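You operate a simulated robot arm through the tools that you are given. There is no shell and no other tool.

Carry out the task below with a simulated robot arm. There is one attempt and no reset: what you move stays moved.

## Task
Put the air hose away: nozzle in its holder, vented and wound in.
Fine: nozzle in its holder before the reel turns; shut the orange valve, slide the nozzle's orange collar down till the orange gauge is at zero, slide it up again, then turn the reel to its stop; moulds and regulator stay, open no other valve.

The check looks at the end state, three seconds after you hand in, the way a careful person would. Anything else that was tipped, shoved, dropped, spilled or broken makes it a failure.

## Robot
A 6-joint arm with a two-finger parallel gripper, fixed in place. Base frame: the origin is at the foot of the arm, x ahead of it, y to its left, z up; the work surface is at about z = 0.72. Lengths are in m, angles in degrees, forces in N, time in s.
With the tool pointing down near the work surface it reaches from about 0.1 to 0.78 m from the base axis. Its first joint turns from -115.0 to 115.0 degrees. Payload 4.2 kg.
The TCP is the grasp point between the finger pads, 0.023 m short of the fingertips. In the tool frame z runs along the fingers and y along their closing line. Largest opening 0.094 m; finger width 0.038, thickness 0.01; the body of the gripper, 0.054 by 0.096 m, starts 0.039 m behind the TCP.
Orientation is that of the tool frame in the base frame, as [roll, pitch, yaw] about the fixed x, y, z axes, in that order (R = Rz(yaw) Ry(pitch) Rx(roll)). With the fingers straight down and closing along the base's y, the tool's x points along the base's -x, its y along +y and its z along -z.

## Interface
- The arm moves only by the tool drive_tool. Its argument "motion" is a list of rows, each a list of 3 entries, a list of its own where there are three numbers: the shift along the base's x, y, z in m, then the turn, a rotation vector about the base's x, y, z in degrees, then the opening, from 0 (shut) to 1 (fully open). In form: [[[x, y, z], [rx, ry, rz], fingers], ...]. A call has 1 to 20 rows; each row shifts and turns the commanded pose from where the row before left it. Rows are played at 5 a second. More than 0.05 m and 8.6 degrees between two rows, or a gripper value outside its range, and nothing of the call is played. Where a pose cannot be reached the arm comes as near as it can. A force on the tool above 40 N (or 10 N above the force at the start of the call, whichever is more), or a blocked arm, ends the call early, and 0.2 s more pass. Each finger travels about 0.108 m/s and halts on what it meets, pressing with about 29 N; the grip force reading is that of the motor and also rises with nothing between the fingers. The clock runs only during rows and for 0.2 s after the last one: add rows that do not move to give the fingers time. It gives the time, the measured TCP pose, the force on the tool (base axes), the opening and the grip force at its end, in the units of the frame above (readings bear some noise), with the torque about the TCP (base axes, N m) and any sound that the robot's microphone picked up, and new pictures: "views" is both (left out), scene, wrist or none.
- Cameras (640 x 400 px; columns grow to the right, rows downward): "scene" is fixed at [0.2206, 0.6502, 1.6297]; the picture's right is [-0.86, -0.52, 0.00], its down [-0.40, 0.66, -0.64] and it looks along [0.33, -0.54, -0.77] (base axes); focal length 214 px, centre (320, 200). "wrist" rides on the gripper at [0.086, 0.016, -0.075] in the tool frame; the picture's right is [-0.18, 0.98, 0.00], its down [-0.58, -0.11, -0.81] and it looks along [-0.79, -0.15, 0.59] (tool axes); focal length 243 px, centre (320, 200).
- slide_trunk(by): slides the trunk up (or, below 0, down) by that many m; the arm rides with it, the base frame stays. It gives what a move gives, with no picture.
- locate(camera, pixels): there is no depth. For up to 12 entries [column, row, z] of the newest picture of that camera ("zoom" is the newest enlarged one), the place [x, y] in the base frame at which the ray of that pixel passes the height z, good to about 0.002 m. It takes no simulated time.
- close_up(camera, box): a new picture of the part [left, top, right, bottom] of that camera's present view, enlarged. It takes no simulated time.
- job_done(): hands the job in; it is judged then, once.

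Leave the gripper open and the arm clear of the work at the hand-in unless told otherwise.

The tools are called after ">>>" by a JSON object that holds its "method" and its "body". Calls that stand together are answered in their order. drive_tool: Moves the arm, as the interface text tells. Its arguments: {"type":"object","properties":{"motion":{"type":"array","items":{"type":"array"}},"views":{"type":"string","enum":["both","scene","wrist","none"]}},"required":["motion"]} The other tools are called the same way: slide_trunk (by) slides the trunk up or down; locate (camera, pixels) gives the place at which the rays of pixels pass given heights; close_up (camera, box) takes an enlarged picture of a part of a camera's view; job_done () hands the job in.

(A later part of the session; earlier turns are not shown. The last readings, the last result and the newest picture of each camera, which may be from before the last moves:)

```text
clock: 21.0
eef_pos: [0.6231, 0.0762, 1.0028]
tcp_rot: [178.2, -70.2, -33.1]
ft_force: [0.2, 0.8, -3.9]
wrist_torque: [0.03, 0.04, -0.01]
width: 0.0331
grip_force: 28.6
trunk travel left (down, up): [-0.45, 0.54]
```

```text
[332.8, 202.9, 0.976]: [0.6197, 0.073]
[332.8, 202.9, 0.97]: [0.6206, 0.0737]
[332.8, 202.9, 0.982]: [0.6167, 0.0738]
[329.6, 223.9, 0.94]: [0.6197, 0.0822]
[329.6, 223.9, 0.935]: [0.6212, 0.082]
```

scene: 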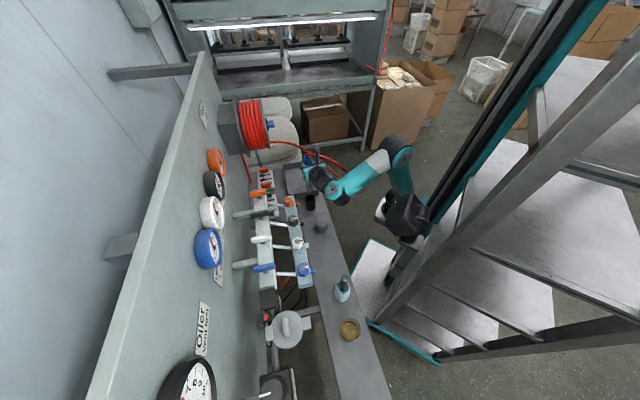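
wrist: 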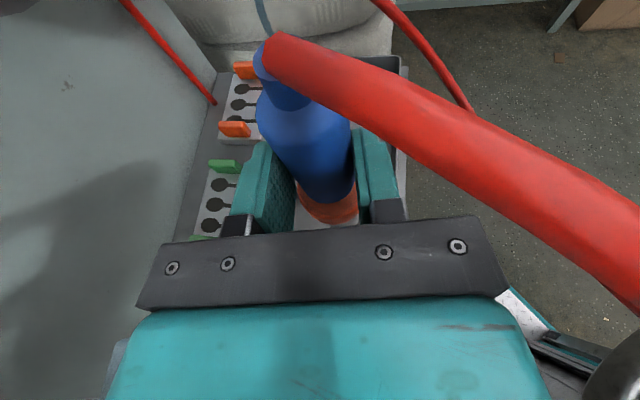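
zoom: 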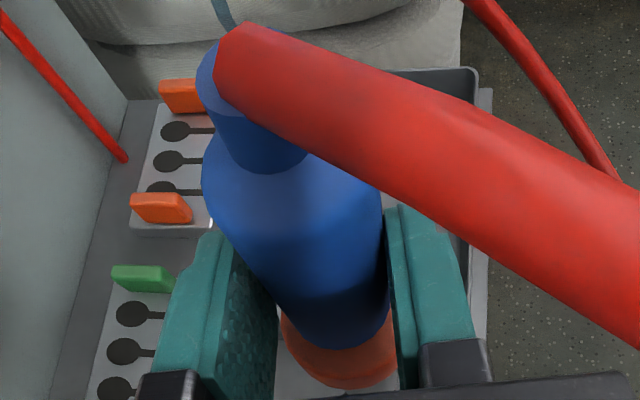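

Several measurements suggest the nozzle axis is about 0.015 m ahead of the TCP, so I need to back off by about 0.0115 m. I'll make that small shift and recheck.

>>> {"method": "drive_tool", "body": {"motion": [[[-0.0094, 0.0066, 0], [0, 0, 0], 0.1], [[0, 0, 0], [0, 0, 0], 0.1], [[0, 0, 0], [0, 0, 0], 0.1]], "views": "wrist"}}

>>> {"method": "close_up", "body": {"camera": "scene", "box": [286, 180, 334, 210]}}

```text
clock: 21.8
eef_pos: [0.6133, 0.0802, 1.0029]
tcp_rot: [178.2, -70.2, -33.0]
ft_force: [-0.2, 0.3, -4.1]
wrist_torque: [0.06, 0.08, -0.03]
width: 0.0331
grip_force: 29.5
trunk travel left (down, up): [-0.45, 0.54]
```

wrist: 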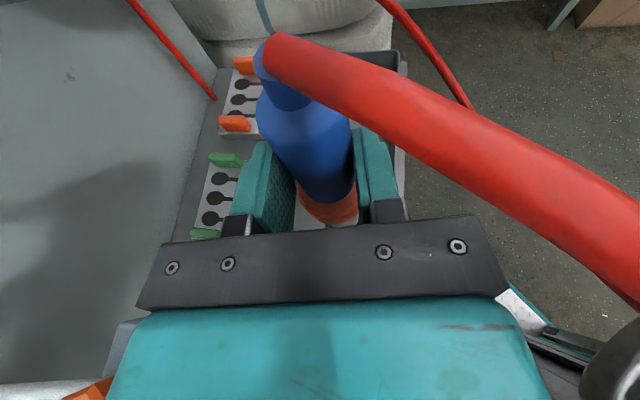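

```text
13.33 times, centred on (310, 195) of scene
```

zoom: 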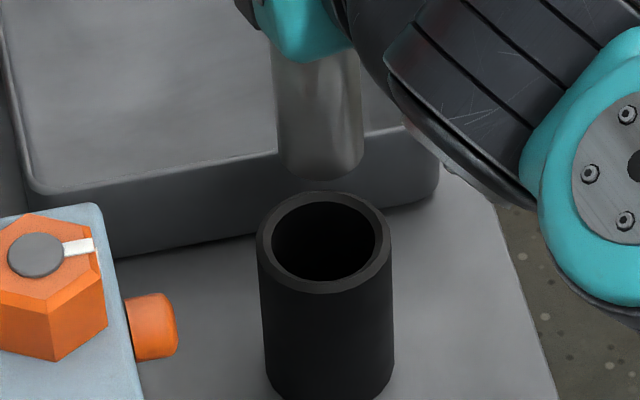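

The tip is now directly above the bore horizontally. I'll lower 0.035 m to just above the rim and recheck.

>>> {"method": "drive_tool", "body": {"motion": [[[0, 0, -0.015], [0, 0, 0], 0.1], [[0, 0, -0.015], [0, 0, 0], 0.1], [[0, 0, -0.005], [0, 0, 0], 0.1], [[0, 0, 0], [0, 0, 0], 0.1]], "views": "wrist"}}

>>> {"method": "close_up", "body": {"camera": "scene", "box": [286, 180, 334, 210]}}

```text
clock: 22.8
eef_pos: [0.6138, 0.0806, 0.9678]
tcp_rot: [178.2, -70.2, -33.0]
ft_force: [0.3, 0.1, -4.4]
wrist_torque: [0.05, 0.01, 0.02]
width: 0.0331
grip_force: 28.5
trunk travel left (down, up): [-0.45, 0.54]
```

wrist: 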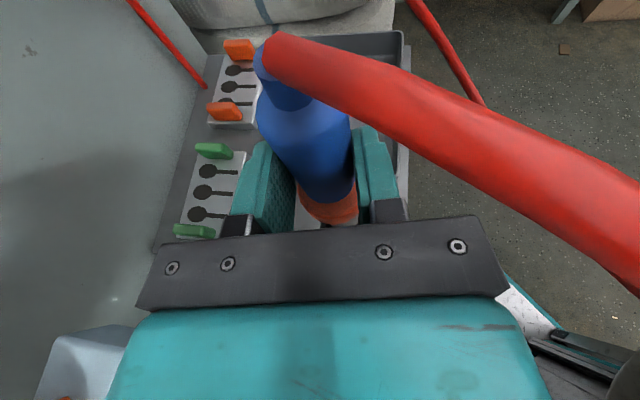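

```text
13.33 times, centred on (310, 195) of scene
```

zoom: 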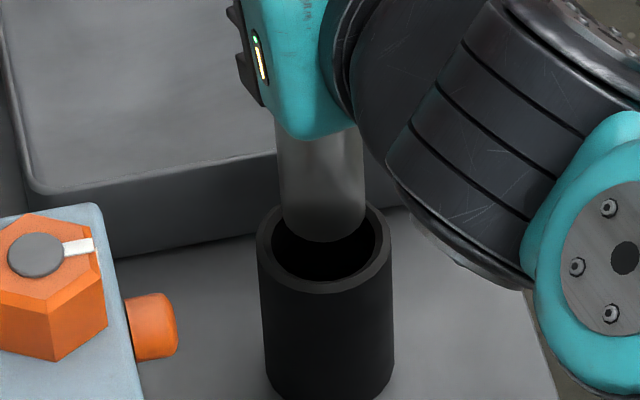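

The tip is about 1.5 cm above the rim plane and looks inside the bore outline. I'll lower gently in small steps and watch the force.

>>> {"method": "drive_tool", "body": {"motion": [[[0, 0, -0.006], [0, 0, 0], 0.1], [[0, 0, -0.006], [0, 0, 0], 0.1], [[0, 0, 0], [0, 0, 0], 0.1]], "views": "none"}}

>>> {"method": "close_up", "body": {"camera": "scene", "box": [286, 180, 334, 210]}}

```text
clock: 23.6
eef_pos: [0.6141, 0.0815, 0.9576]
tcp_rot: [178.6, -70.3, -33.4]
ft_force: [-1.7, 0.4, 22.3]
wrist_torque: [-0.14, -0.56, -0.07]
width: 0.0337
grip_force: 29.0
trunk travel left (down, up): [-0.45, 0.54]
```

```text
13.33 times, centred on (310, 195) of scene
```

zoom: 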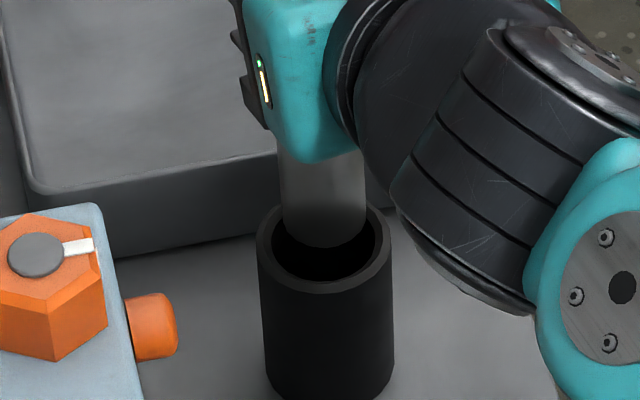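

Contact (22 N): the tip sits on the far rim, about 1 cm too far from the scene camera. I'll raise, shift by about (-0.0055, +0.0088) and look again.

>>> {"method": "drive_tool", "body": {"motion": [[[0, 0, 0.01], [0, 0, 0], 0.1], [[-0.0055, 0.0085, 0.004], [0, 0, 0], 0.1], [[0, 0, 0], [0, 0, 0], 0.1], [[0, 0, 0], [0, 0, 0], 0.1]], "views": "wrist"}}

>>> {"method": "close_up", "body": {"camera": "scene", "box": [286, 180, 334, 210]}}

```text
clock: 24.6
eef_pos: [0.6081, 0.0896, 0.9686]
tcp_rot: [178.1, -70.2, -32.9]
ft_force: [-0.9, 0.1, -3.8]
wrist_torque: [0.06, 0.05, 0.03]
width: 0.0334
grip_force: 28.9
trunk travel left (down, up): [-0.45, 0.54]
```

wrist: 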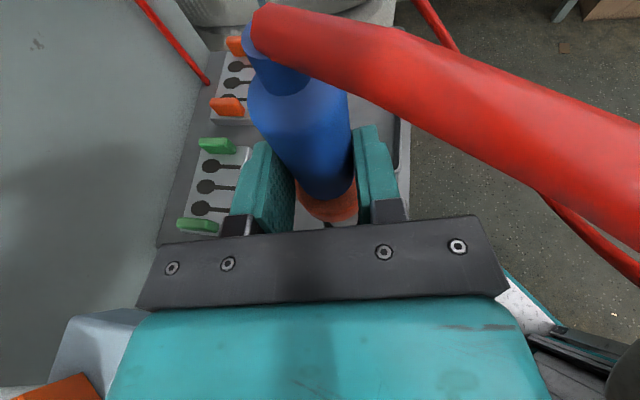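

```text
13.33 times, centred on (310, 195) of scene
```

zoom: 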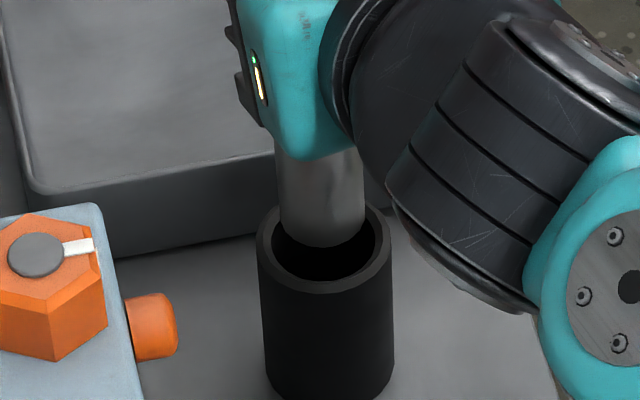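

Better: about 3 mm more toward the camera and 1.5 mm right is needed. I'll apply that and lower gently.

>>> {"method": "drive_tool", "body": {"motion": [[[-0.0028, 0.0018, 0], [0, 0, 0], 0.1], [[0, 0, -0.006], [0, 0, 0], 0.1], [[0, 0, -0.005], [0, 0, 0], 0.1], [[0, 0, -0.004], [0, 0, 0], 0.1], [[0, 0, 0], [0, 0, 0], 0.1]], "views": "none"}}

>>> {"method": "close_up", "body": {"camera": "scene", "box": [286, 180, 334, 210]}}

```text
clock: 25.8
eef_pos: [0.6065, 0.0921, 0.9546]
tcp_rot: [178.3, -70.1, -33.0]
ft_force: [-0.1, -0.8, -2.8]
wrist_torque: [0.05, -0.05, -0.01]
width: 0.0333
grip_force: 29.4
trunk travel left (down, up): [-0.45, 0.54]
```

```text
13.33 times, centred on (310, 195) of scene
```

zoom: 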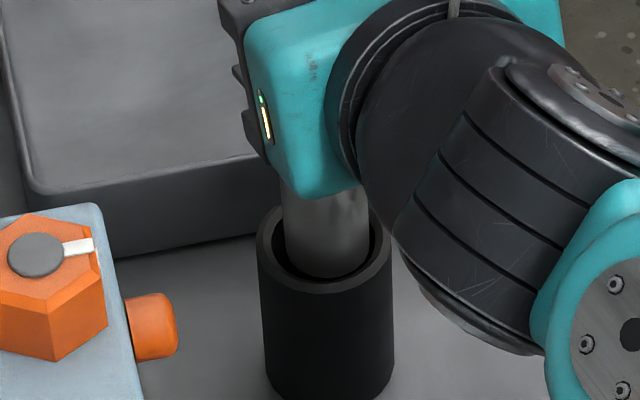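

The tip has entered the bore (force only -2.8 N). I'll nudge 2 mm away from the camera to centre it, then lower 0.02 m.

>>> {"method": "drive_tool", "body": {"motion": [[[0.001, -0.0017, 0], [0, 0, 0], 0.1], [[0, 0, -0.007], [0, 0, 0], 0.1], [[0, 0, -0.007], [0, 0, 0], 0.1], [[0, 0, -0.006], [0, 0, 0], 0.1], [[0, 0, 0], [0, 0, 0], 0.1]], "views": "wrist"}}

>>> {"method": "close_up", "body": {"camera": "scene", "box": [270, 150, 350, 200]}}

>>> {"method": "close_up", "body": {"camera": "scene", "box": [286, 180, 334, 210]}}

```text
clock: 27.0
eef_pos: [0.6071, 0.0895, 0.9356]
tcp_rot: [178.3, -70.2, -33.3]
ft_force: [4.2, -1.9, -1.8]
wrist_torque: [-0.22, -0.62, 0.0]
width: 0.0333
grip_force: 28.9
trunk travel left (down, up): [-0.45, 0.54]
```

wrist: 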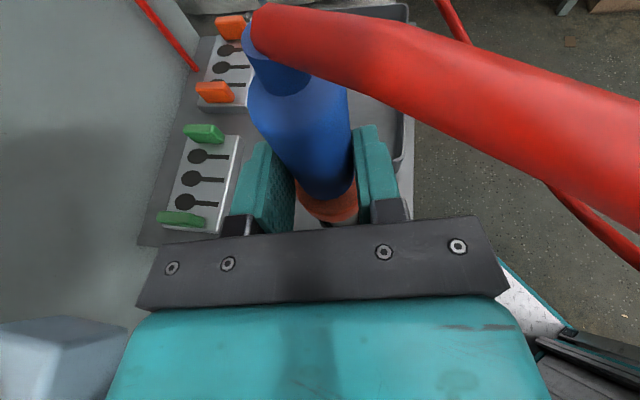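

```text
8.00 times, centred on (310, 175) of scene
```

zoom: 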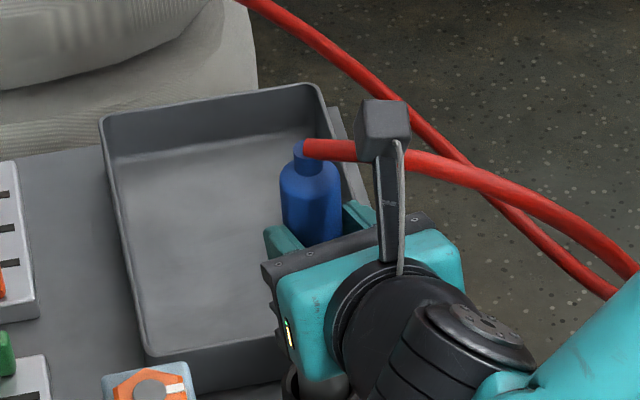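

```text
13.33 times, centred on (310, 195) of scene
```

zoom: 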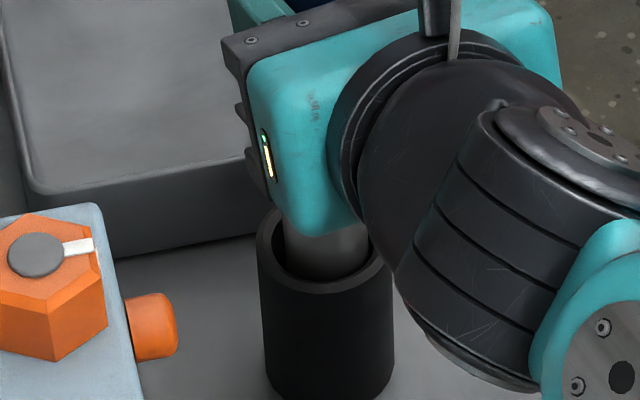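

It is sliding into the holder with a small side force. I'll relieve that by 1.5 mm and continue lowering until it seats.

>>> {"method": "drive_tool", "body": {"motion": [[[0.0014, -0.001, 0], [0, 0, 0], 0.1], [[0, 0, -0.008], [0, 0, 0], 0.1], [[0, 0, -0.008], [0, 0, 0], 0.1], [[0, 0, 0], [0, 0, 0], 0.1]], "views": "none"}}

```text
clock: 28.0
eef_pos: [0.6077, 0.0896, 0.9192]
tcp_rot: [178.1, -70.2, -32.9]
ft_force: [0.2, -0.4, -4.0]
wrist_torque: [0.07, 0.06, -0.01]
width: 0.0334
grip_force: 29.0
trunk travel left (down, up): [-0.45, 0.54]
```

The side force is gone (weight only, -4 N). I'll continue down in small steps until I feel the floor.

>>> {"method": "drive_tool", "body": {"motion": [[[0, 0, -0.006], [0, 0, 0], 0.1], [[0, 0, -0.006], [0, 0, 0], 0.1], [[0, 0, 0], [0, 0, 0], 0.1]], "views": "none"}}

>>> {"method": "close_up", "body": {"camera": "scene", "box": [270, 160, 350, 210]}}

```text
clock: 28.8
eef_pos: [0.6089, 0.0876, 0.9073]
tcp_rot: [178.1, -70.3, -32.9]
ft_force: [-0.6, 0.0, -3.5]
wrist_torque: [0.04, 0.06, 0.05]
width: 0.0336
grip_force: 29.3
trunk travel left (down, up): [-0.45, 0.54]
```

```text
8.00 times, centred on (310, 185) of scene
```

zoom: 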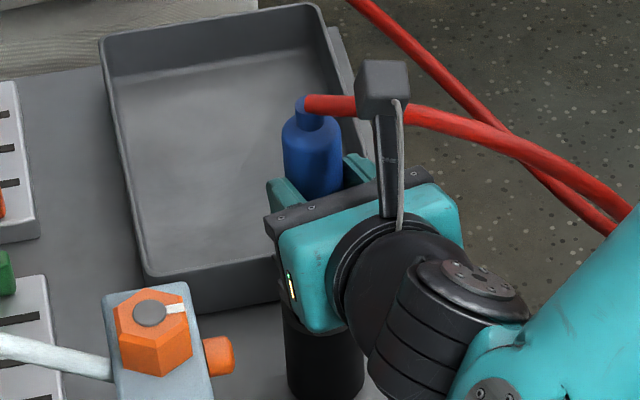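

Still free. I'll keep lowering until it seats.

>>> {"method": "drive_tool", "body": {"motion": [[[0, 0, -0.004], [0, 0, 0], 0.1], [[0, 0, -0.004], [0, 0, 0], 0.1], [[0, 0, 0], [0, 0, 0], 0.1]], "views": "none"}}

```text
clock: 29.6
eef_pos: [0.6077, 0.0884, 0.8992]
tcp_rot: [178.2, -70.2, -33.1]
ft_force: [-0.4, 0.6, -4.0]
wrist_torque: [0.02, 0.05, 0.02]
width: 0.0335
grip_force: 28.8
trunk travel left (down, up): [-0.45, 0.54]
```

>>> {"method": "drive_tool", "body": {"motion": [[[0, 0, -0.004], [0, 0, 0], 0.1], [[0, 0, -0.004], [0, 0, 0], 0.1], [[0, 0, 0], [0, 0, 0], 0.1]], "views": "wrist"}}

>>> {"method": "close_up", "body": {"camera": "scene", "box": [270, 160, 350, 210]}}

```text
clock: 30.4
eef_pos: [0.6098, 0.0886, 0.8893]
tcp_rot: [178.2, -70.1, -33.0]
ft_force: [-0.3, -0.3, -3.5]
wrist_torque: [0.02, 0.05, 0.01]
width: 0.0333
grip_force: 28.7
trunk travel left (down, up): [-0.45, 0.54]
```

wrist: 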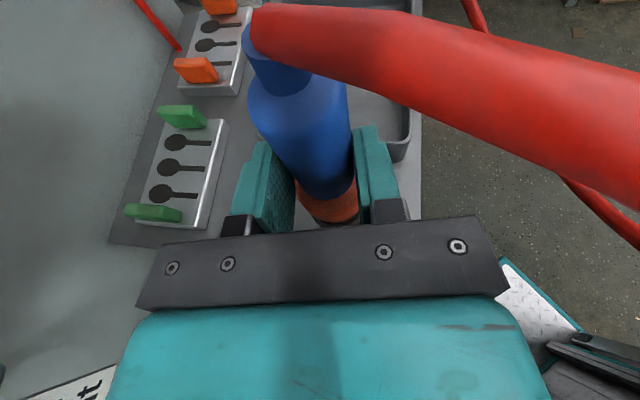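

```text
8.00 times, centred on (310, 185) of scene
```

zoom: 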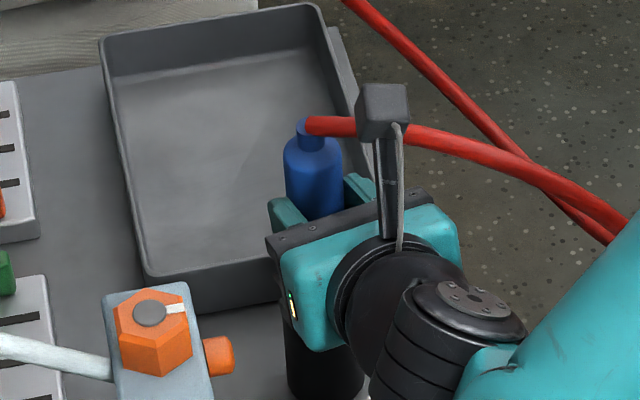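

Still no floor contact. I'll continue in 3 mm steps.

>>> {"method": "drive_tool", "body": {"motion": [[[0, 0, -0.003], [0, 0, 0], 0.1], [[0, 0, -0.003], [0, 0, 0], 0.1], [[0, 0, 0], [0, 0, 0], 0.1]], "views": "none"}}

```text
clock: 31.2
eef_pos: [0.608, 0.0876, 0.8861]
tcp_rot: [178.8, -70.3, -33.7]
ft_force: [0.1, -1.0, 22.6]
wrist_torque: [-0.16, -0.45, -0.17]
width: 0.0338
grip_force: 29.1
trunk travel left (down, up): [-0.45, 0.54]
```

It's seated: 22 N upward at TCP z 0.886. I'll ease up 2 mm and open the fingers.

>>> {"method": "drive_tool", "body": {"motion": [[[0, 0, 0.002], [0, 0, 0], 0.1], [[0, 0, 0], [0, 0, 0], 0.5], [[0, 0, 0], [0, 0, 0], 0.65], [[0, 0, 0], [0, 0, 0], 0.65]]}}

>>> {"method": "close_up", "body": {"camera": "scene", "box": [270, 160, 350, 210]}}

```text
clock: 32.2
eef_pos: [0.6073, 0.0881, 0.8862]
tcp_rot: [178.2, -70.2, -33.0]
ft_force: [-0.3, 0.4, -0.3]
wrist_torque: [0.01, 0.01, -0.03]
width: 0.061
grip_force: 0.1
trunk travel left (down, up): [-0.45, 0.54]
```

scene: 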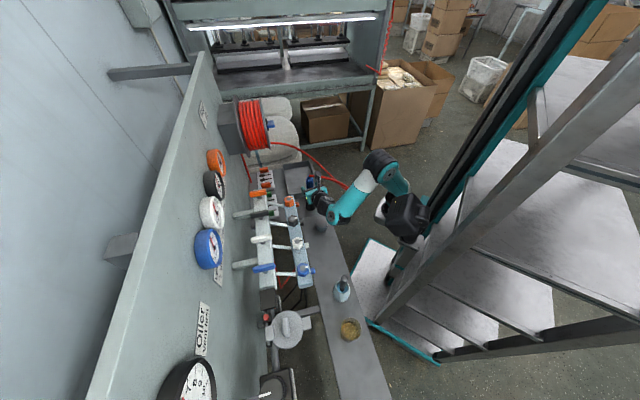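
wrist: 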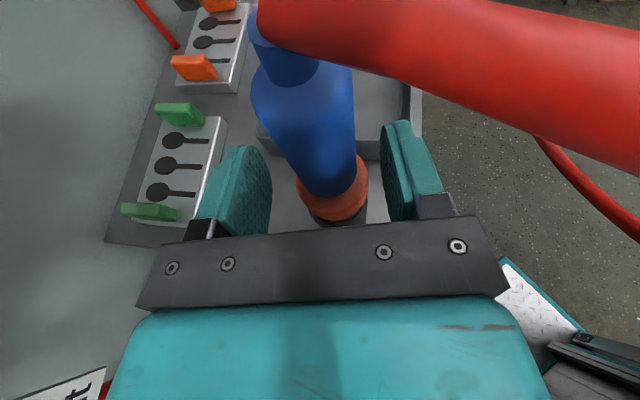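

```text
8.00 times, centred on (310, 185) of scene
```

zoom: 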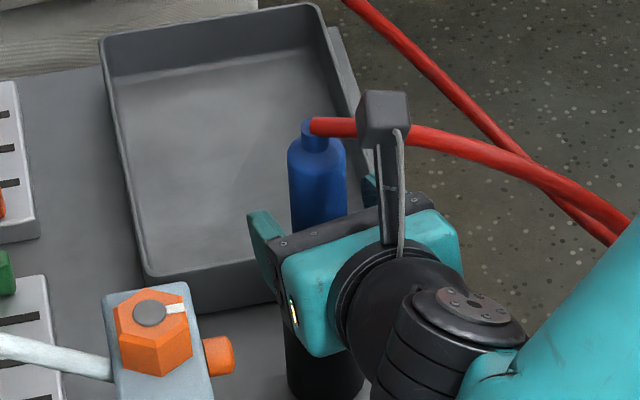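

The nozzle stands in the holder. I'll back the gripper off 0.09 m horizontally, away from the hose, then rise.

>>> {"method": "drive_tool", "body": {"motion": [[[-0.0184, 0.0129, 0], [0, 0, 0], 0.65], [[-0.0184, 0.0129, 0], [0, 0, 0], 0.65], [[-0.0184, 0.0129, 0], [0, 0, 0], 0.65], [[-0.0184, 0.0129, 0], [0, 0, 0], 0.65], [[0, 0, 0], [0, 0, 0], 0.65]]}}

>>> {"method": "close_up", "body": {"camera": "scene", "box": [270, 160, 350, 210]}}

>>> {"method": "close_up", "body": {"camera": "wrist", "box": [240, 0, 432, 220]}}

```text
clock: 33.4
eef_pos: [0.5357, 0.1394, 0.887]
tcp_rot: [178.3, -70.3, -33.4]
ft_force: [-0.7, -0.3, 0.0]
wrist_torque: [-0.04, -0.02, 0.01]
width: 0.0609
grip_force: 0.0
trunk travel left (down, up): [-0.45, 0.54]
```

scene: 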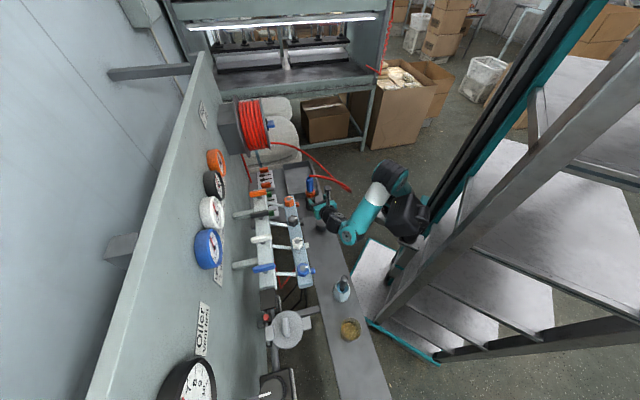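
wrist: 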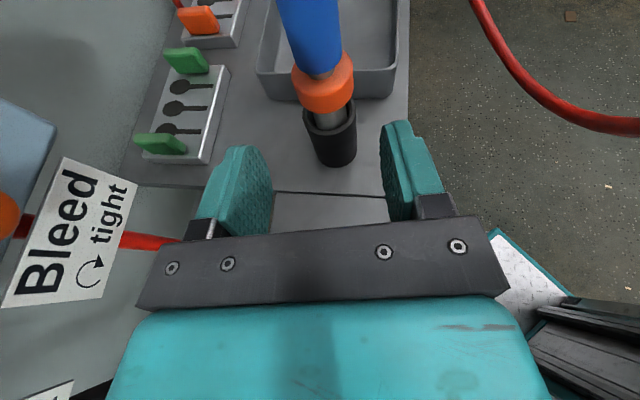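

```text
8.00 times, centred on (310, 185) of scene
```

zoom: 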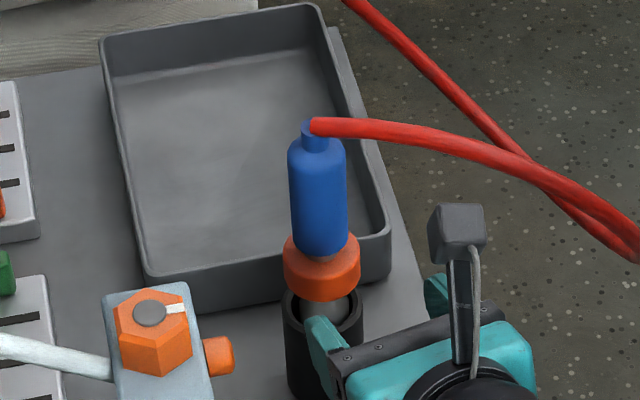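

```text
1.82 times, centred on (336, 110) of wrist
```

zoom: 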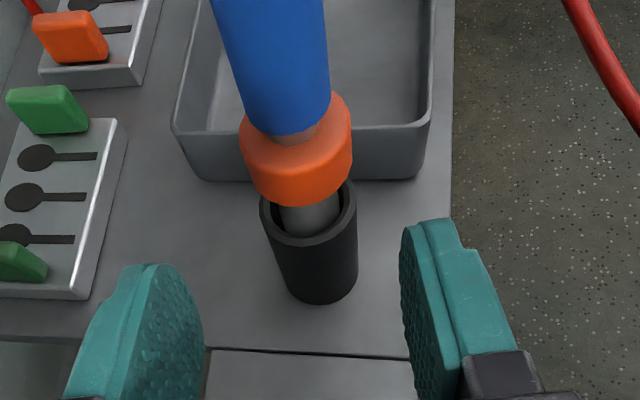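

The nozzle is properly seated, with its collar above the holder rim. Next I'll move slightly back from the bar and raise the trunk to work on the orange lever from above.

>>> {"method": "drive_tool", "body": {"motion": [[[-0.03, -0.02, 0.0], [0, 0, 0], 0.65], [[0, 0, 0], [0, 0, 0], 0.65]], "views": "none"}}

>>> {"method": "slide_trunk", "body": {"by": 0.33}}

>>> {"method": "drive_tool", "body": {"motion": [[[0.02, 0, 0], [4.59, 6.55, 0], 0.65], [[0.02, 0, 0], [4.59, 6.55, 0], 0.65], [[0, 0, 0], [4.59, 6.55, 0], 0.65], [[0, 0, 0], [4.59, 6.55, 0], 0.65], [[0, 0, 0], [4.59, 6.55, 0], 0.65], [[0, 0, 0], [4.59, 6.55, 0], 0.65], [[0, 0, 0], [4.59, 6.55, 0], 0.65], [[0, 0, 0], [4.59, 6.55, 0], 0.65], [[0, 0, 0], [3.44, 4.91, 0], 0.65], [[0, 0, 0], [0, 0, 0], 0.65]]}}

```text
clock: 34.0
eef_pos: [0.5129, 0.1077, 0.8866]
tcp_rot: [178.0, -70.3, -35.1]
ft_force: [-0.7, 0.5, 0.7]
wrist_torque: [0.0, -0.01, 0.0]
width: 0.0613
grip_force: 0.1
trunk travel left (down, up): [-0.45, 0.54]
```

```text
clock: 37.3
eef_pos: [0.5105, 0.1107, 1.2168]
tcp_rot: [178.3, -70.2, -34.8]
ft_force: [0.4, 0.0, 0.3]
wrist_torque: [-0.01, 0.02, 0.0]
width: 0.0609
grip_force: 0.1
trunk travel left (down, up): [-0.78, 0.21]
```

```text
clock: 39.5
eef_pos: [0.5432, 0.1199, 1.2163]
tcp_rot: [-179.8, -0.3, -34.3]
ft_force: [0.0, 0.0, 0.6]
wrist_torque: [-0.02, -0.03, 0.0]
width: 0.061
grip_force: 0.1
trunk travel left (down, up): [-0.78, 0.21]
```

scene: 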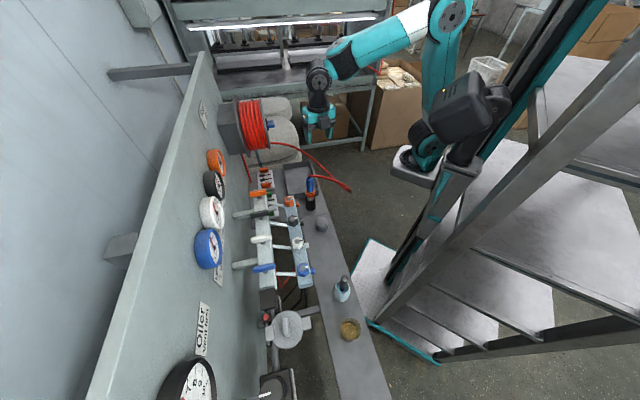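
wrist: 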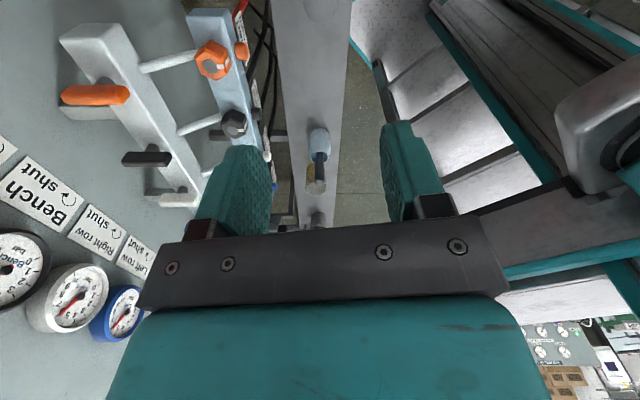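

The tool points down again. I'll yaw by -103 degrees so the fingers close along the bar direction (yaw of about -137).

>>> {"method": "drive_tool", "body": {"motion": [[[0, 0, 0], [0, 0, -7.93], 0.6], [[0, 0, 0], [0, 0, -7.93], 0.6], [[0, 0, 0], [0, 0, -7.93], 0.6], [[0, 0, 0], [0, 0, -7.93], 0.6], [[0, 0, 0], [0, 0, -7.93], 0.6], [[0, 0, 0], [0, 0, -7.93], 0.6], [[0, 0, 0], [0, 0, -7.93], 0.6], [[0, 0, 0], [0, 0, -7.93], 0.6], [[0, 0, 0], [0, 0, -7.93], 0.6], [[0, 0, 0], [0, 0, -7.93], 0.6], [[0, 0, 0], [0, 0, -7.93], 0.6], [[0, 0, 0], [0, 0, -7.93], 0.6], [[0, 0, 0], [0, 0, -7.93], 0.6], [[0, 0, 0], [0, 0, 0], 0.6]]}}

```text
clock: 42.5
eef_pos: [0.5451, 0.1202, 1.2172]
tcp_rot: [-179.9, -0.2, -137.6]
ft_force: [-0.5, -0.2, -0.3]
wrist_torque: [0.03, -0.01, 0.0]
width: 0.0565
grip_force: 0.1
trunk travel left (down, up): [-0.78, 0.21]
```

scene: 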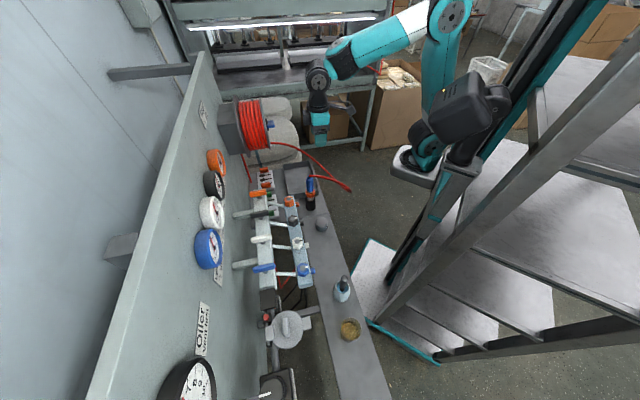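
wrist: 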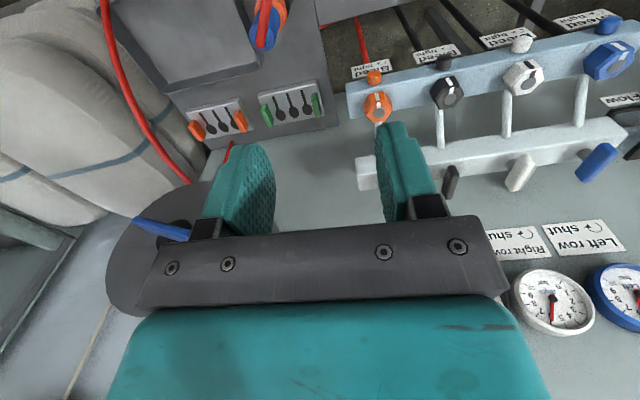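

Next I'll move to just in front of the orange lever, still high, to measure it closely.

>>> {"method": "drive_tool", "body": {"motion": [[[0.0, 0.04, 0], [0, 0, 0], 0.6], [[0.0, 0.04, 0], [0, 0, 0], 0.6], [[0.02, 0.04, 0], [0, 0, 0], 0.6], [[0.02, 0.03, 0], [0, 0, 0], 0.6], [[0, 0, 0], [0, 0, 0], 0.6]]}}

>>> {"method": "close_up", "body": {"camera": "wrist", "box": [200, 0, 440, 240]}}

>>> {"method": "close_up", "body": {"camera": "scene", "box": [200, 140, 328, 220]}}

```text
clock: 43.7
eef_pos: [0.5856, 0.271, 1.2173]
tcp_rot: [-179.9, -0.2, -137.4]
ft_force: [-0.2, -0.2, 0.8]
wrist_torque: [0.04, 0.02, 0.02]
width: 0.0564
grip_force: 0.1
trunk travel left (down, up): [-0.78, 0.21]
```

scene: 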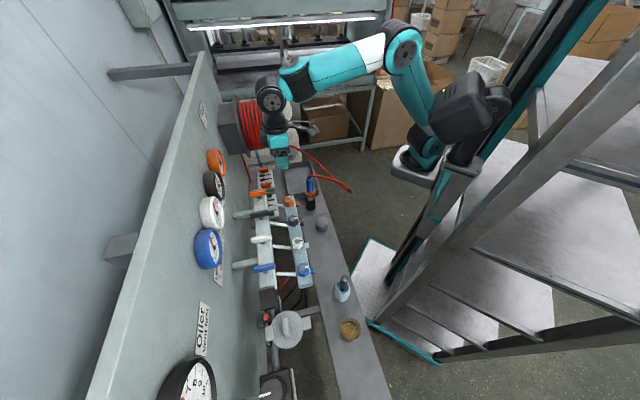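
wrist: 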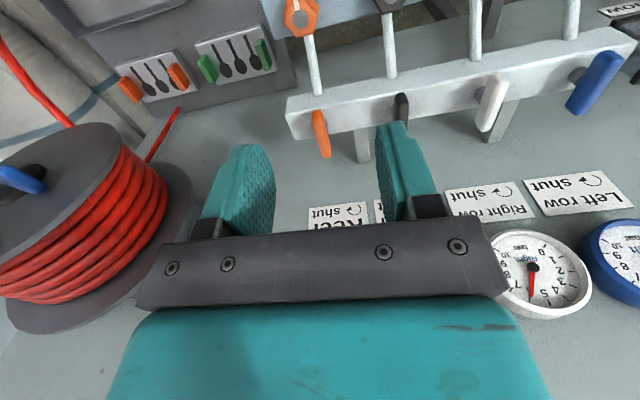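

```text
1.67 times, centred on (320, 120) of wrist
```

zoom: 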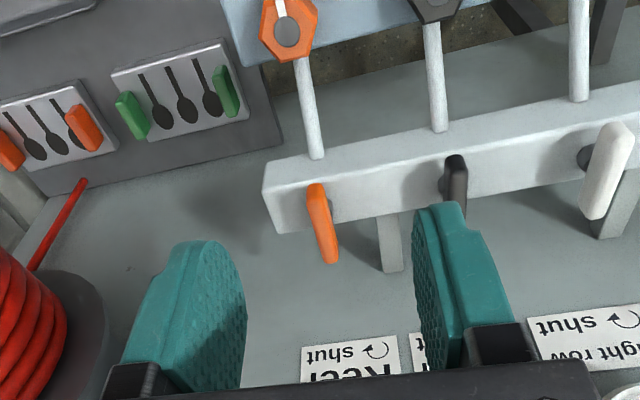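

```text
5.00 times, centred on (264, 180) of scene
```

zoom: 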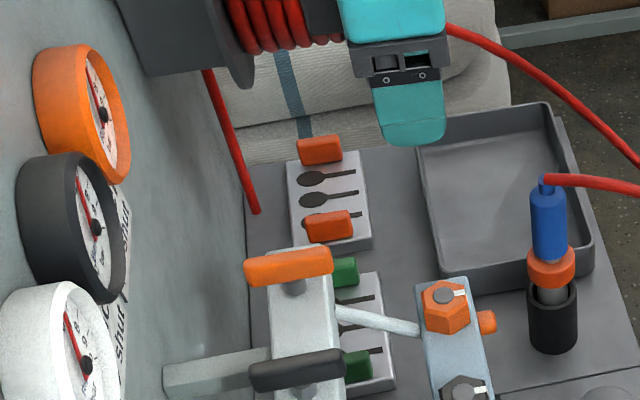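

The orange lever is at wrist (322,133) and scene (258,193). I'll triangulate its height, its ends and the bar top.

>>> {"method": "locate", "body": {"camera": "wrist", "pixels": [[321.8, 133.2, 1.06], [321.8, 133.2, 1.04], [319, 112, 1.05], [327, 156, 1.05], [290, 119, 1.0], [290, 119, 1.02], [296, 139, 1.02], [401, 110, 1.05]]}}

>>> {"method": "locate", "body": {"camera": "scene", "pixels": [[257.8, 193, 1.06], [257.8, 193, 1.04], [249.3, 194, 1.05], [266.3, 191.5, 1.05], [259.4, 198, 1.02], [259.4, 198, 1.0], [251, 190, 1.02], [267, 189, 1.02]]}}

```text
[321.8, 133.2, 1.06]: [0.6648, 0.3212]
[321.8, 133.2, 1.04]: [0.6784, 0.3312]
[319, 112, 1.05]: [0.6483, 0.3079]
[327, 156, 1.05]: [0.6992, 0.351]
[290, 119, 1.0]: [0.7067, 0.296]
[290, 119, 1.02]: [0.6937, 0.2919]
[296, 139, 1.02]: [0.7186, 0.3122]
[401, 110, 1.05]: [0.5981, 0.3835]
```

```text
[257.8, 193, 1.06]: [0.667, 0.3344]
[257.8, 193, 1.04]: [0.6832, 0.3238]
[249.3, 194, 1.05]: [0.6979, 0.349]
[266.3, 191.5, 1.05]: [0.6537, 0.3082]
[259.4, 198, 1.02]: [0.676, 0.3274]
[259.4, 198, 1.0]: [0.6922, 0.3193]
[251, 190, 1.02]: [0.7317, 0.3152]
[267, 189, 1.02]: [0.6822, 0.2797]
```

The lever centre is (0.674, 0.328, 1.048), it is 0.064 long and aligned with the wall normal. I'll move over it at the present height.

>>> {"method": "drive_tool", "body": {"motion": [[[0.03, 0.019, 0], [0, 0, 0], 0.5], [[0.03, 0.019, 0], [0, 0, 0], 0.5], [[0.0284, 0.019, 0], [0, 0, 0], 0.5], [[0, 0, 0], [0, 0, 0], 0.5]]}}

>>> {"method": "close_up", "body": {"camera": "scene", "box": [190, 110, 318, 210]}}

```text
clock: 44.7
eef_pos: [0.6734, 0.3274, 1.2182]
tcp_rot: [-180.0, -0.4, -137.4]
ft_force: [-1.0, 0.3, -0.5]
wrist_torque: [0.02, 0.0, -0.01]
width: 0.047
grip_force: 0.1
trunk travel left (down, up): [-0.78, 0.21]
```

scene: 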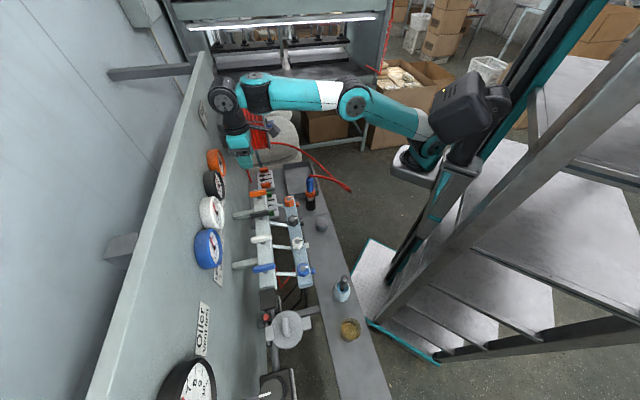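
wrist: 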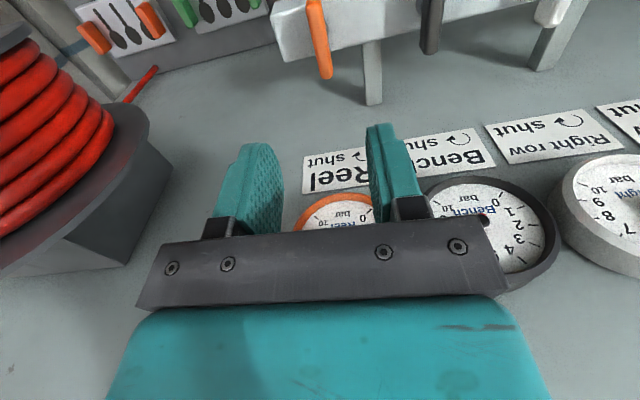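

```text
4.00 times, centred on (254, 160) of scene
```

zoom: 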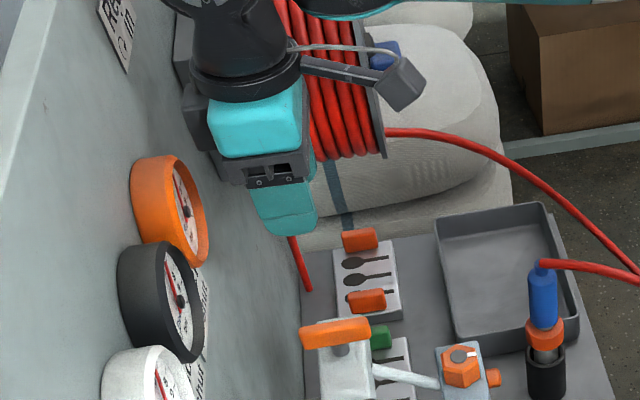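

The hand is above the lever with clearance from the gauges. I'll lower via the trunk by 0.12 and check before the last bit.

>>> {"method": "slide_trunk", "body": {"by": -0.12}}

>>> {"method": "drive_tool", "body": {"motion": [[[0, 0, 0], [0, 0, 0], 0.5]]}}

>>> {"method": "close_up", "body": {"camera": "scene", "box": [210, 140, 306, 210]}}

```text
clock: 46.2
eef_pos: [0.6732, 0.3274, 1.0972]
tcp_rot: [179.9, -0.2, -137.4]
ft_force: [0.1, 0.2, 0.8]
wrist_torque: [0.02, 0.02, 0.0]
width: 0.0471
grip_force: 0.0
trunk travel left (down, up): [-0.66, 0.33]
```

```text
clock: 46.6
eef_pos: [0.6738, 0.3275, 1.0984]
tcp_rot: [179.9, -0.2, -137.4]
ft_force: [-0.3, -0.4, -0.2]
wrist_torque: [0.04, 0.0, 0.02]
width: 0.0467
grip_force: 0.1
trunk travel left (down, up): [-0.66, 0.33]
```

scene: 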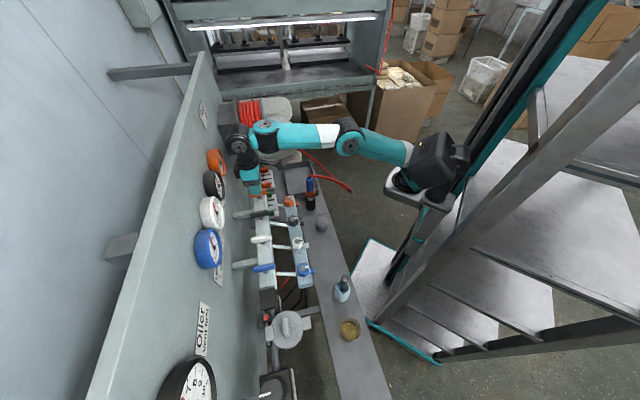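
wrist: 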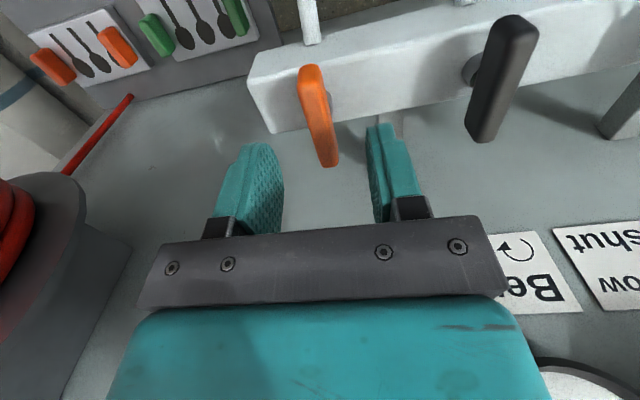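

```text
5.71 times, centred on (258, 175) of scene
```

zoom: 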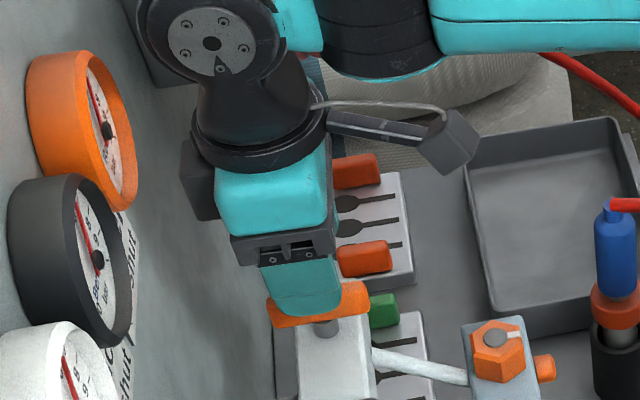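

The lever is centred between the fingers. I'll lower 0.040 m to z of about 1.058, keeping the fingertips above the bar.

>>> {"method": "drive_tool", "body": {"motion": [[[0, 0, -0.014], [0, 0, 0], 0.5], [[0, 0, -0.014], [0, 0, 0], 0.5], [[0, 0, -0.012], [0, 0, 0], 0.5], [[0, 0, 0], [0, 0, 0], 0.5]]}}

>>> {"method": "close_up", "body": {"camera": "scene", "box": [210, 140, 306, 210]}}

```text
clock: 47.6
eef_pos: [0.6735, 0.3273, 1.0569]
tcp_rot: [180.0, -0.2, -137.4]
ft_force: [0.1, 0.9, 0.8]
wrist_torque: [-0.01, 0.0, -0.02]
width: 0.0473
grip_force: 0.0
trunk travel left (down, up): [-0.66, 0.33]
```

scene: 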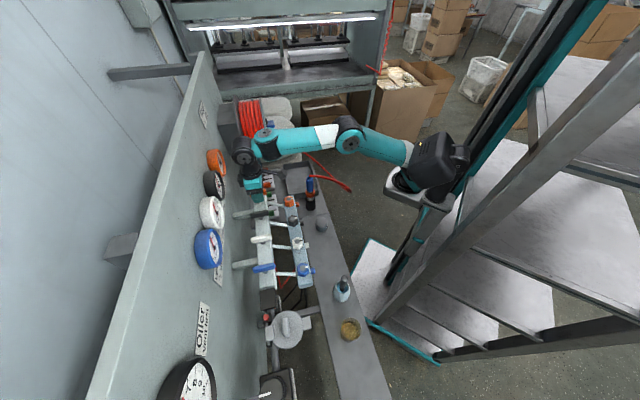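
wrist: 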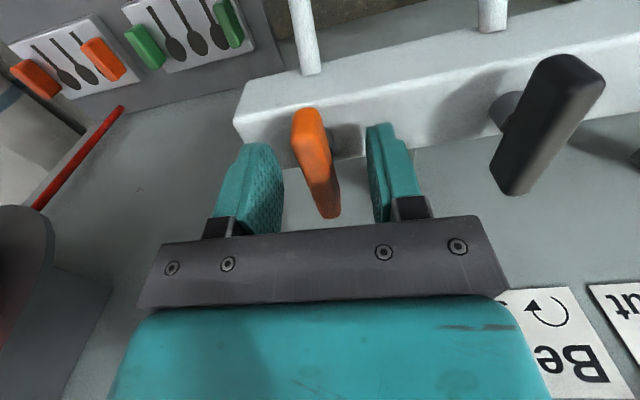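

```text
5.71 times, centred on (258, 175) of scene
```

zoom: 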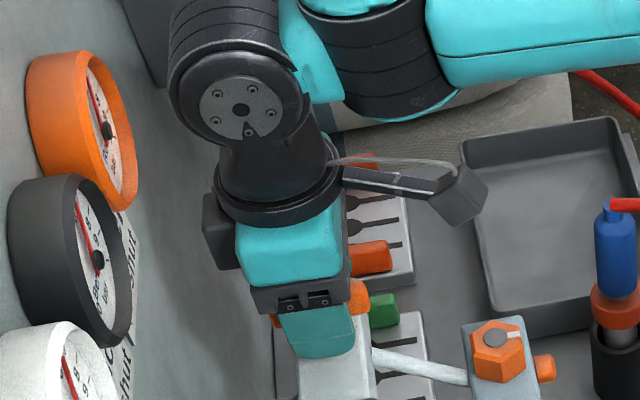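

The lever lies between the fingers. I'll close on it.

>>> {"method": "drive_tool", "body": {"motion": [[[0, 0, 0], [0, 0, 0], 0.3], [[0, 0, 0], [0, 0, 0], 0.1], [[0, 0, 0], [0, 0, 0], 0.05], [[0, 0, 0], [0, 0, 0], 0.05]]}}

```text
clock: 48.6
eef_pos: [0.6728, 0.3261, 1.0572]
tcp_rot: [180.0, -0.3, -137.5]
ft_force: [0.9, -2.7, -0.1]
wrist_torque: [-0.45, 0.38, 0.06]
width: 0.0126
grip_force: 44.6
trunk travel left (down, up): [-0.66, 0.33]
```

scene: 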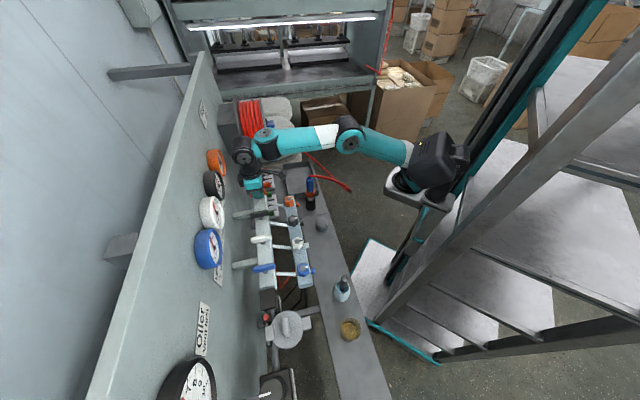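
wrist: 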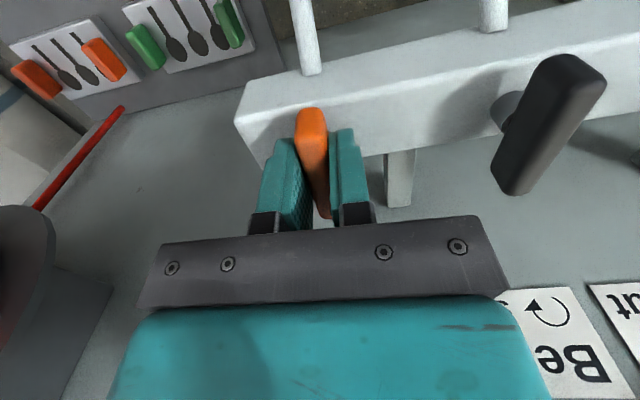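

I have a firm grip on the lever. I'll turn it clockwise seen from above (negative about z) by 32 degrees first and read the forces.

>>> {"method": "drive_tool", "body": {"motion": [[[0, 0, 0], [0, 0, -8], 0.05], [[0, 0, 0], [0, 0, -8], 0.05], [[0, 0, 0], [0, 0, -8], 0.05], [[0, 0, 0], [0, 0, -8], 0.05], [[0, 0, 0], [0, 0, 0], 0.05]]}}

```text
clock: 49.8
eef_pos: [0.6724, 0.328, 1.0564]
tcp_rot: [180.0, -0.1, -169.5]
ft_force: [-2.6, 6.9, 2.5]
wrist_torque: [-0.22, 1.16, 0.01]
width: 0.0129
grip_force: 44.7
trunk travel left (down, up): [-0.66, 0.33]
```

scene: 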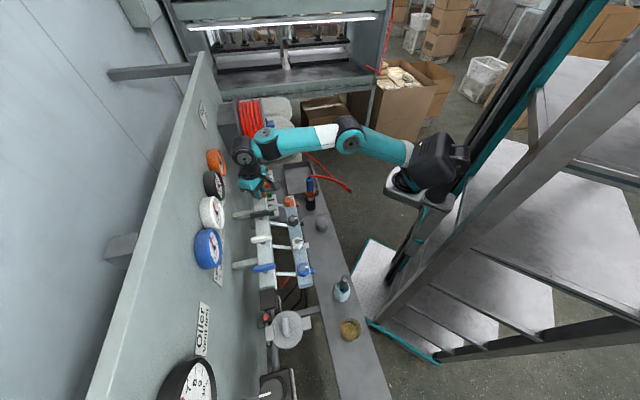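
wrist: 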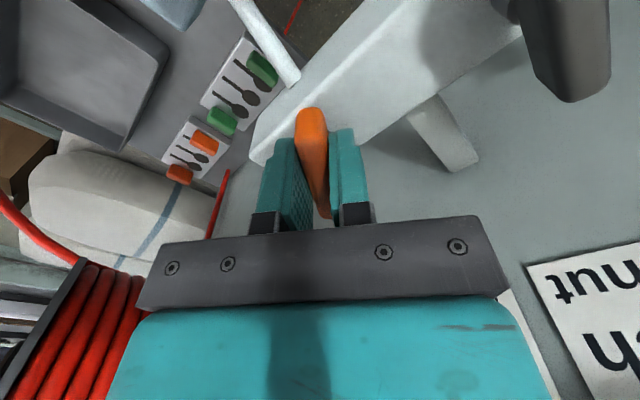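

The lever follows the tool. I'll continue the remaining 58 degrees with a 1 mm relief shift.

>>> {"method": "drive_tool", "body": {"motion": [[[-0.0003, 0.001, 0], [0, 0, -8], 0.05], [[0, 0, 0], [0, 0, -8], 0.05], [[0, 0, 0], [0, 0, -8], 0.05], [[0, 0, 0], [0, 0, -8], 0.05], [[0, 0, 0], [0, 0, -8], 0.05], [[0, 0, 0], [0, 0, -8], 0.05], [[0, 0, 0], [0, 0, -8], 0.05], [[0, 0, 0], [0, 0, 0], 0.05]]}}

```text
clock: 51.6
eef_pos: [0.6728, 0.3302, 1.0574]
tcp_rot: [179.9, -0.1, 134.6]
ft_force: [10.4, 25.9, 7.0]
wrist_torque: [0.19, 0.04, 0.53]
width: 0.0129
grip_force: 44.8
trunk travel left (down, up): [-0.66, 0.33]
```

scene: 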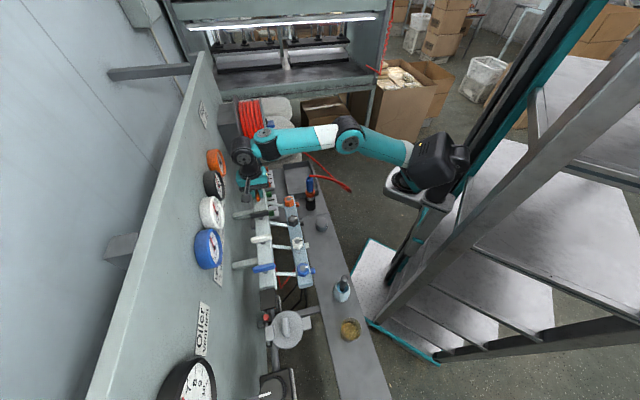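
wrist: 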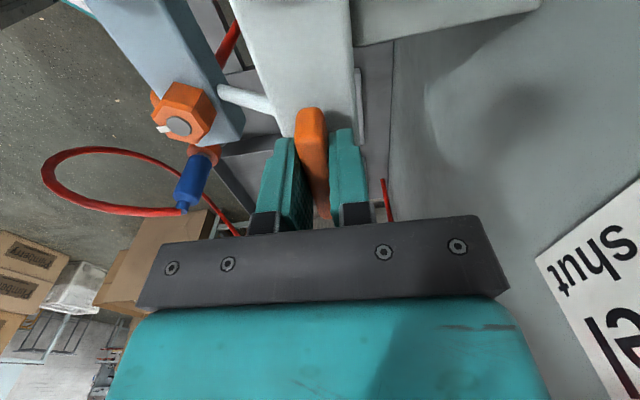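

The lever turned 88 degrees, with about 27 N of side load that suggests it's near its stop. I'll open the fingers and look.

>>> {"method": "drive_tool", "body": {"motion": [[[0, 0, 0], [0, 0, 0], 0.3], [[0, 0, 0], [0, 0, 0], 0.5], [[0, 0, 0], [0, 0, 0], 0.5], [[0, 0, 0.025], [0, 0, 0], 0.5], [[0, 0, 0.025], [0, 0, 0], 0.5], [[0, 0, 0], [0, 0, 0], 0.5]]}}

>>> {"method": "close_up", "body": {"camera": "scene", "box": [194, 130, 306, 210]}}

>>> {"method": "close_up", "body": {"camera": "wrist", "box": [200, 0, 440, 220]}}

```text
clock: 53.0
eef_pos: [0.6717, 0.3288, 1.1085]
tcp_rot: [-179.9, -0.1, 134.6]
ft_force: [-0.1, 1.0, 0.4]
wrist_torque: [0.03, 0.04, 0.03]
width: 0.0473
grip_force: 0.1
trunk travel left (down, up): [-0.66, 0.33]
```

scene: 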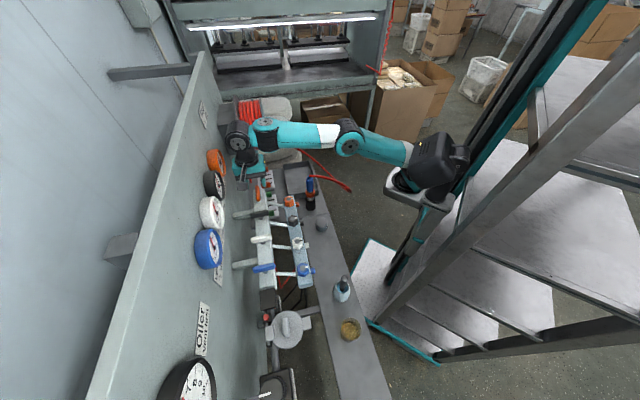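
wrist: 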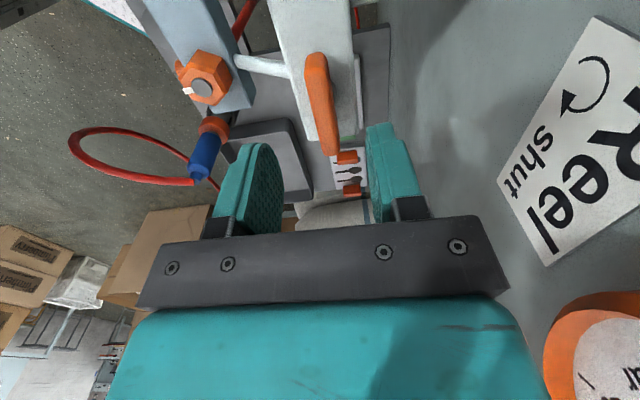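

```text
5.00 times, centred on (250, 170) of scene
```

zoom: 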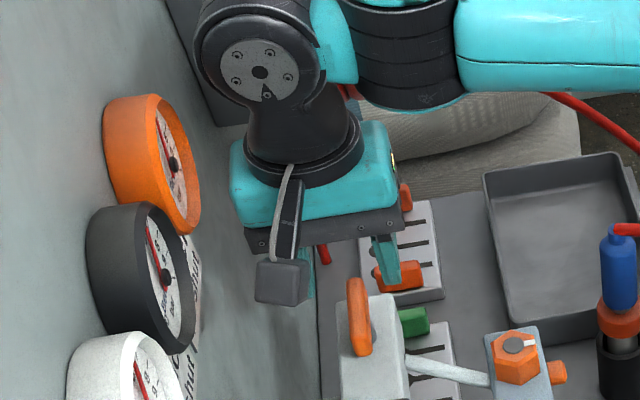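

```text
1.82 times, centred on (320, 110) of wrist
```

zoom: 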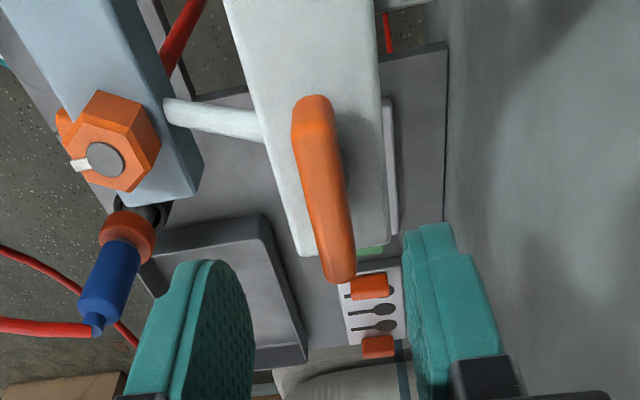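

The lever now lies along the bar. To make sure it's fully shut, I'll re-grip it squarely and nudge it the last couple of degrees clockwise.

>>> {"method": "drive_tool", "body": {"motion": [[[0.001, -0.001, -0.025], [0, 0, -2], 0.5], [[0, 0, -0.025], [0, 0, 0], 0.5], [[0, 0, 0], [0, 0, 0], 0.3], [[0, 0, 0], [0, 0, 0], 0.1], [[0, 0, 0], [0, 0, 0], 0.05], [[0, 0, 0], [0, 0, -2], 0.05], [[0, 0, 0], [0, 0, 0], 0.05]], "views": "wrist"}}

```text
clock: 54.6
eef_pos: [0.676, 0.3286, 1.0571]
tcp_rot: [179.8, -0.1, 130.7]
ft_force: [22.5, 18.8, 7.3]
wrist_torque: [-0.53, -0.62, 1.92]
width: 0.0145
grip_force: 44.6
trunk travel left (down, up): [-0.66, 0.33]
```

wrist: 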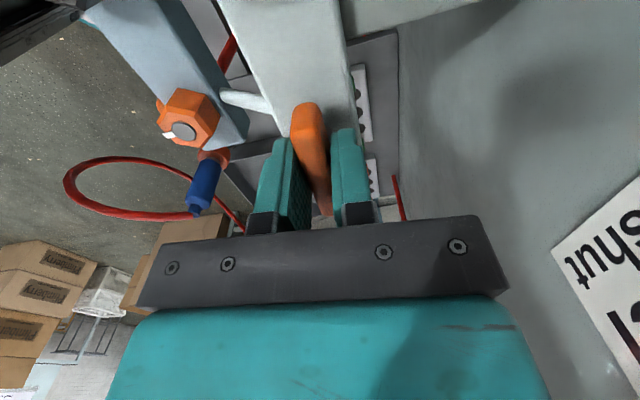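

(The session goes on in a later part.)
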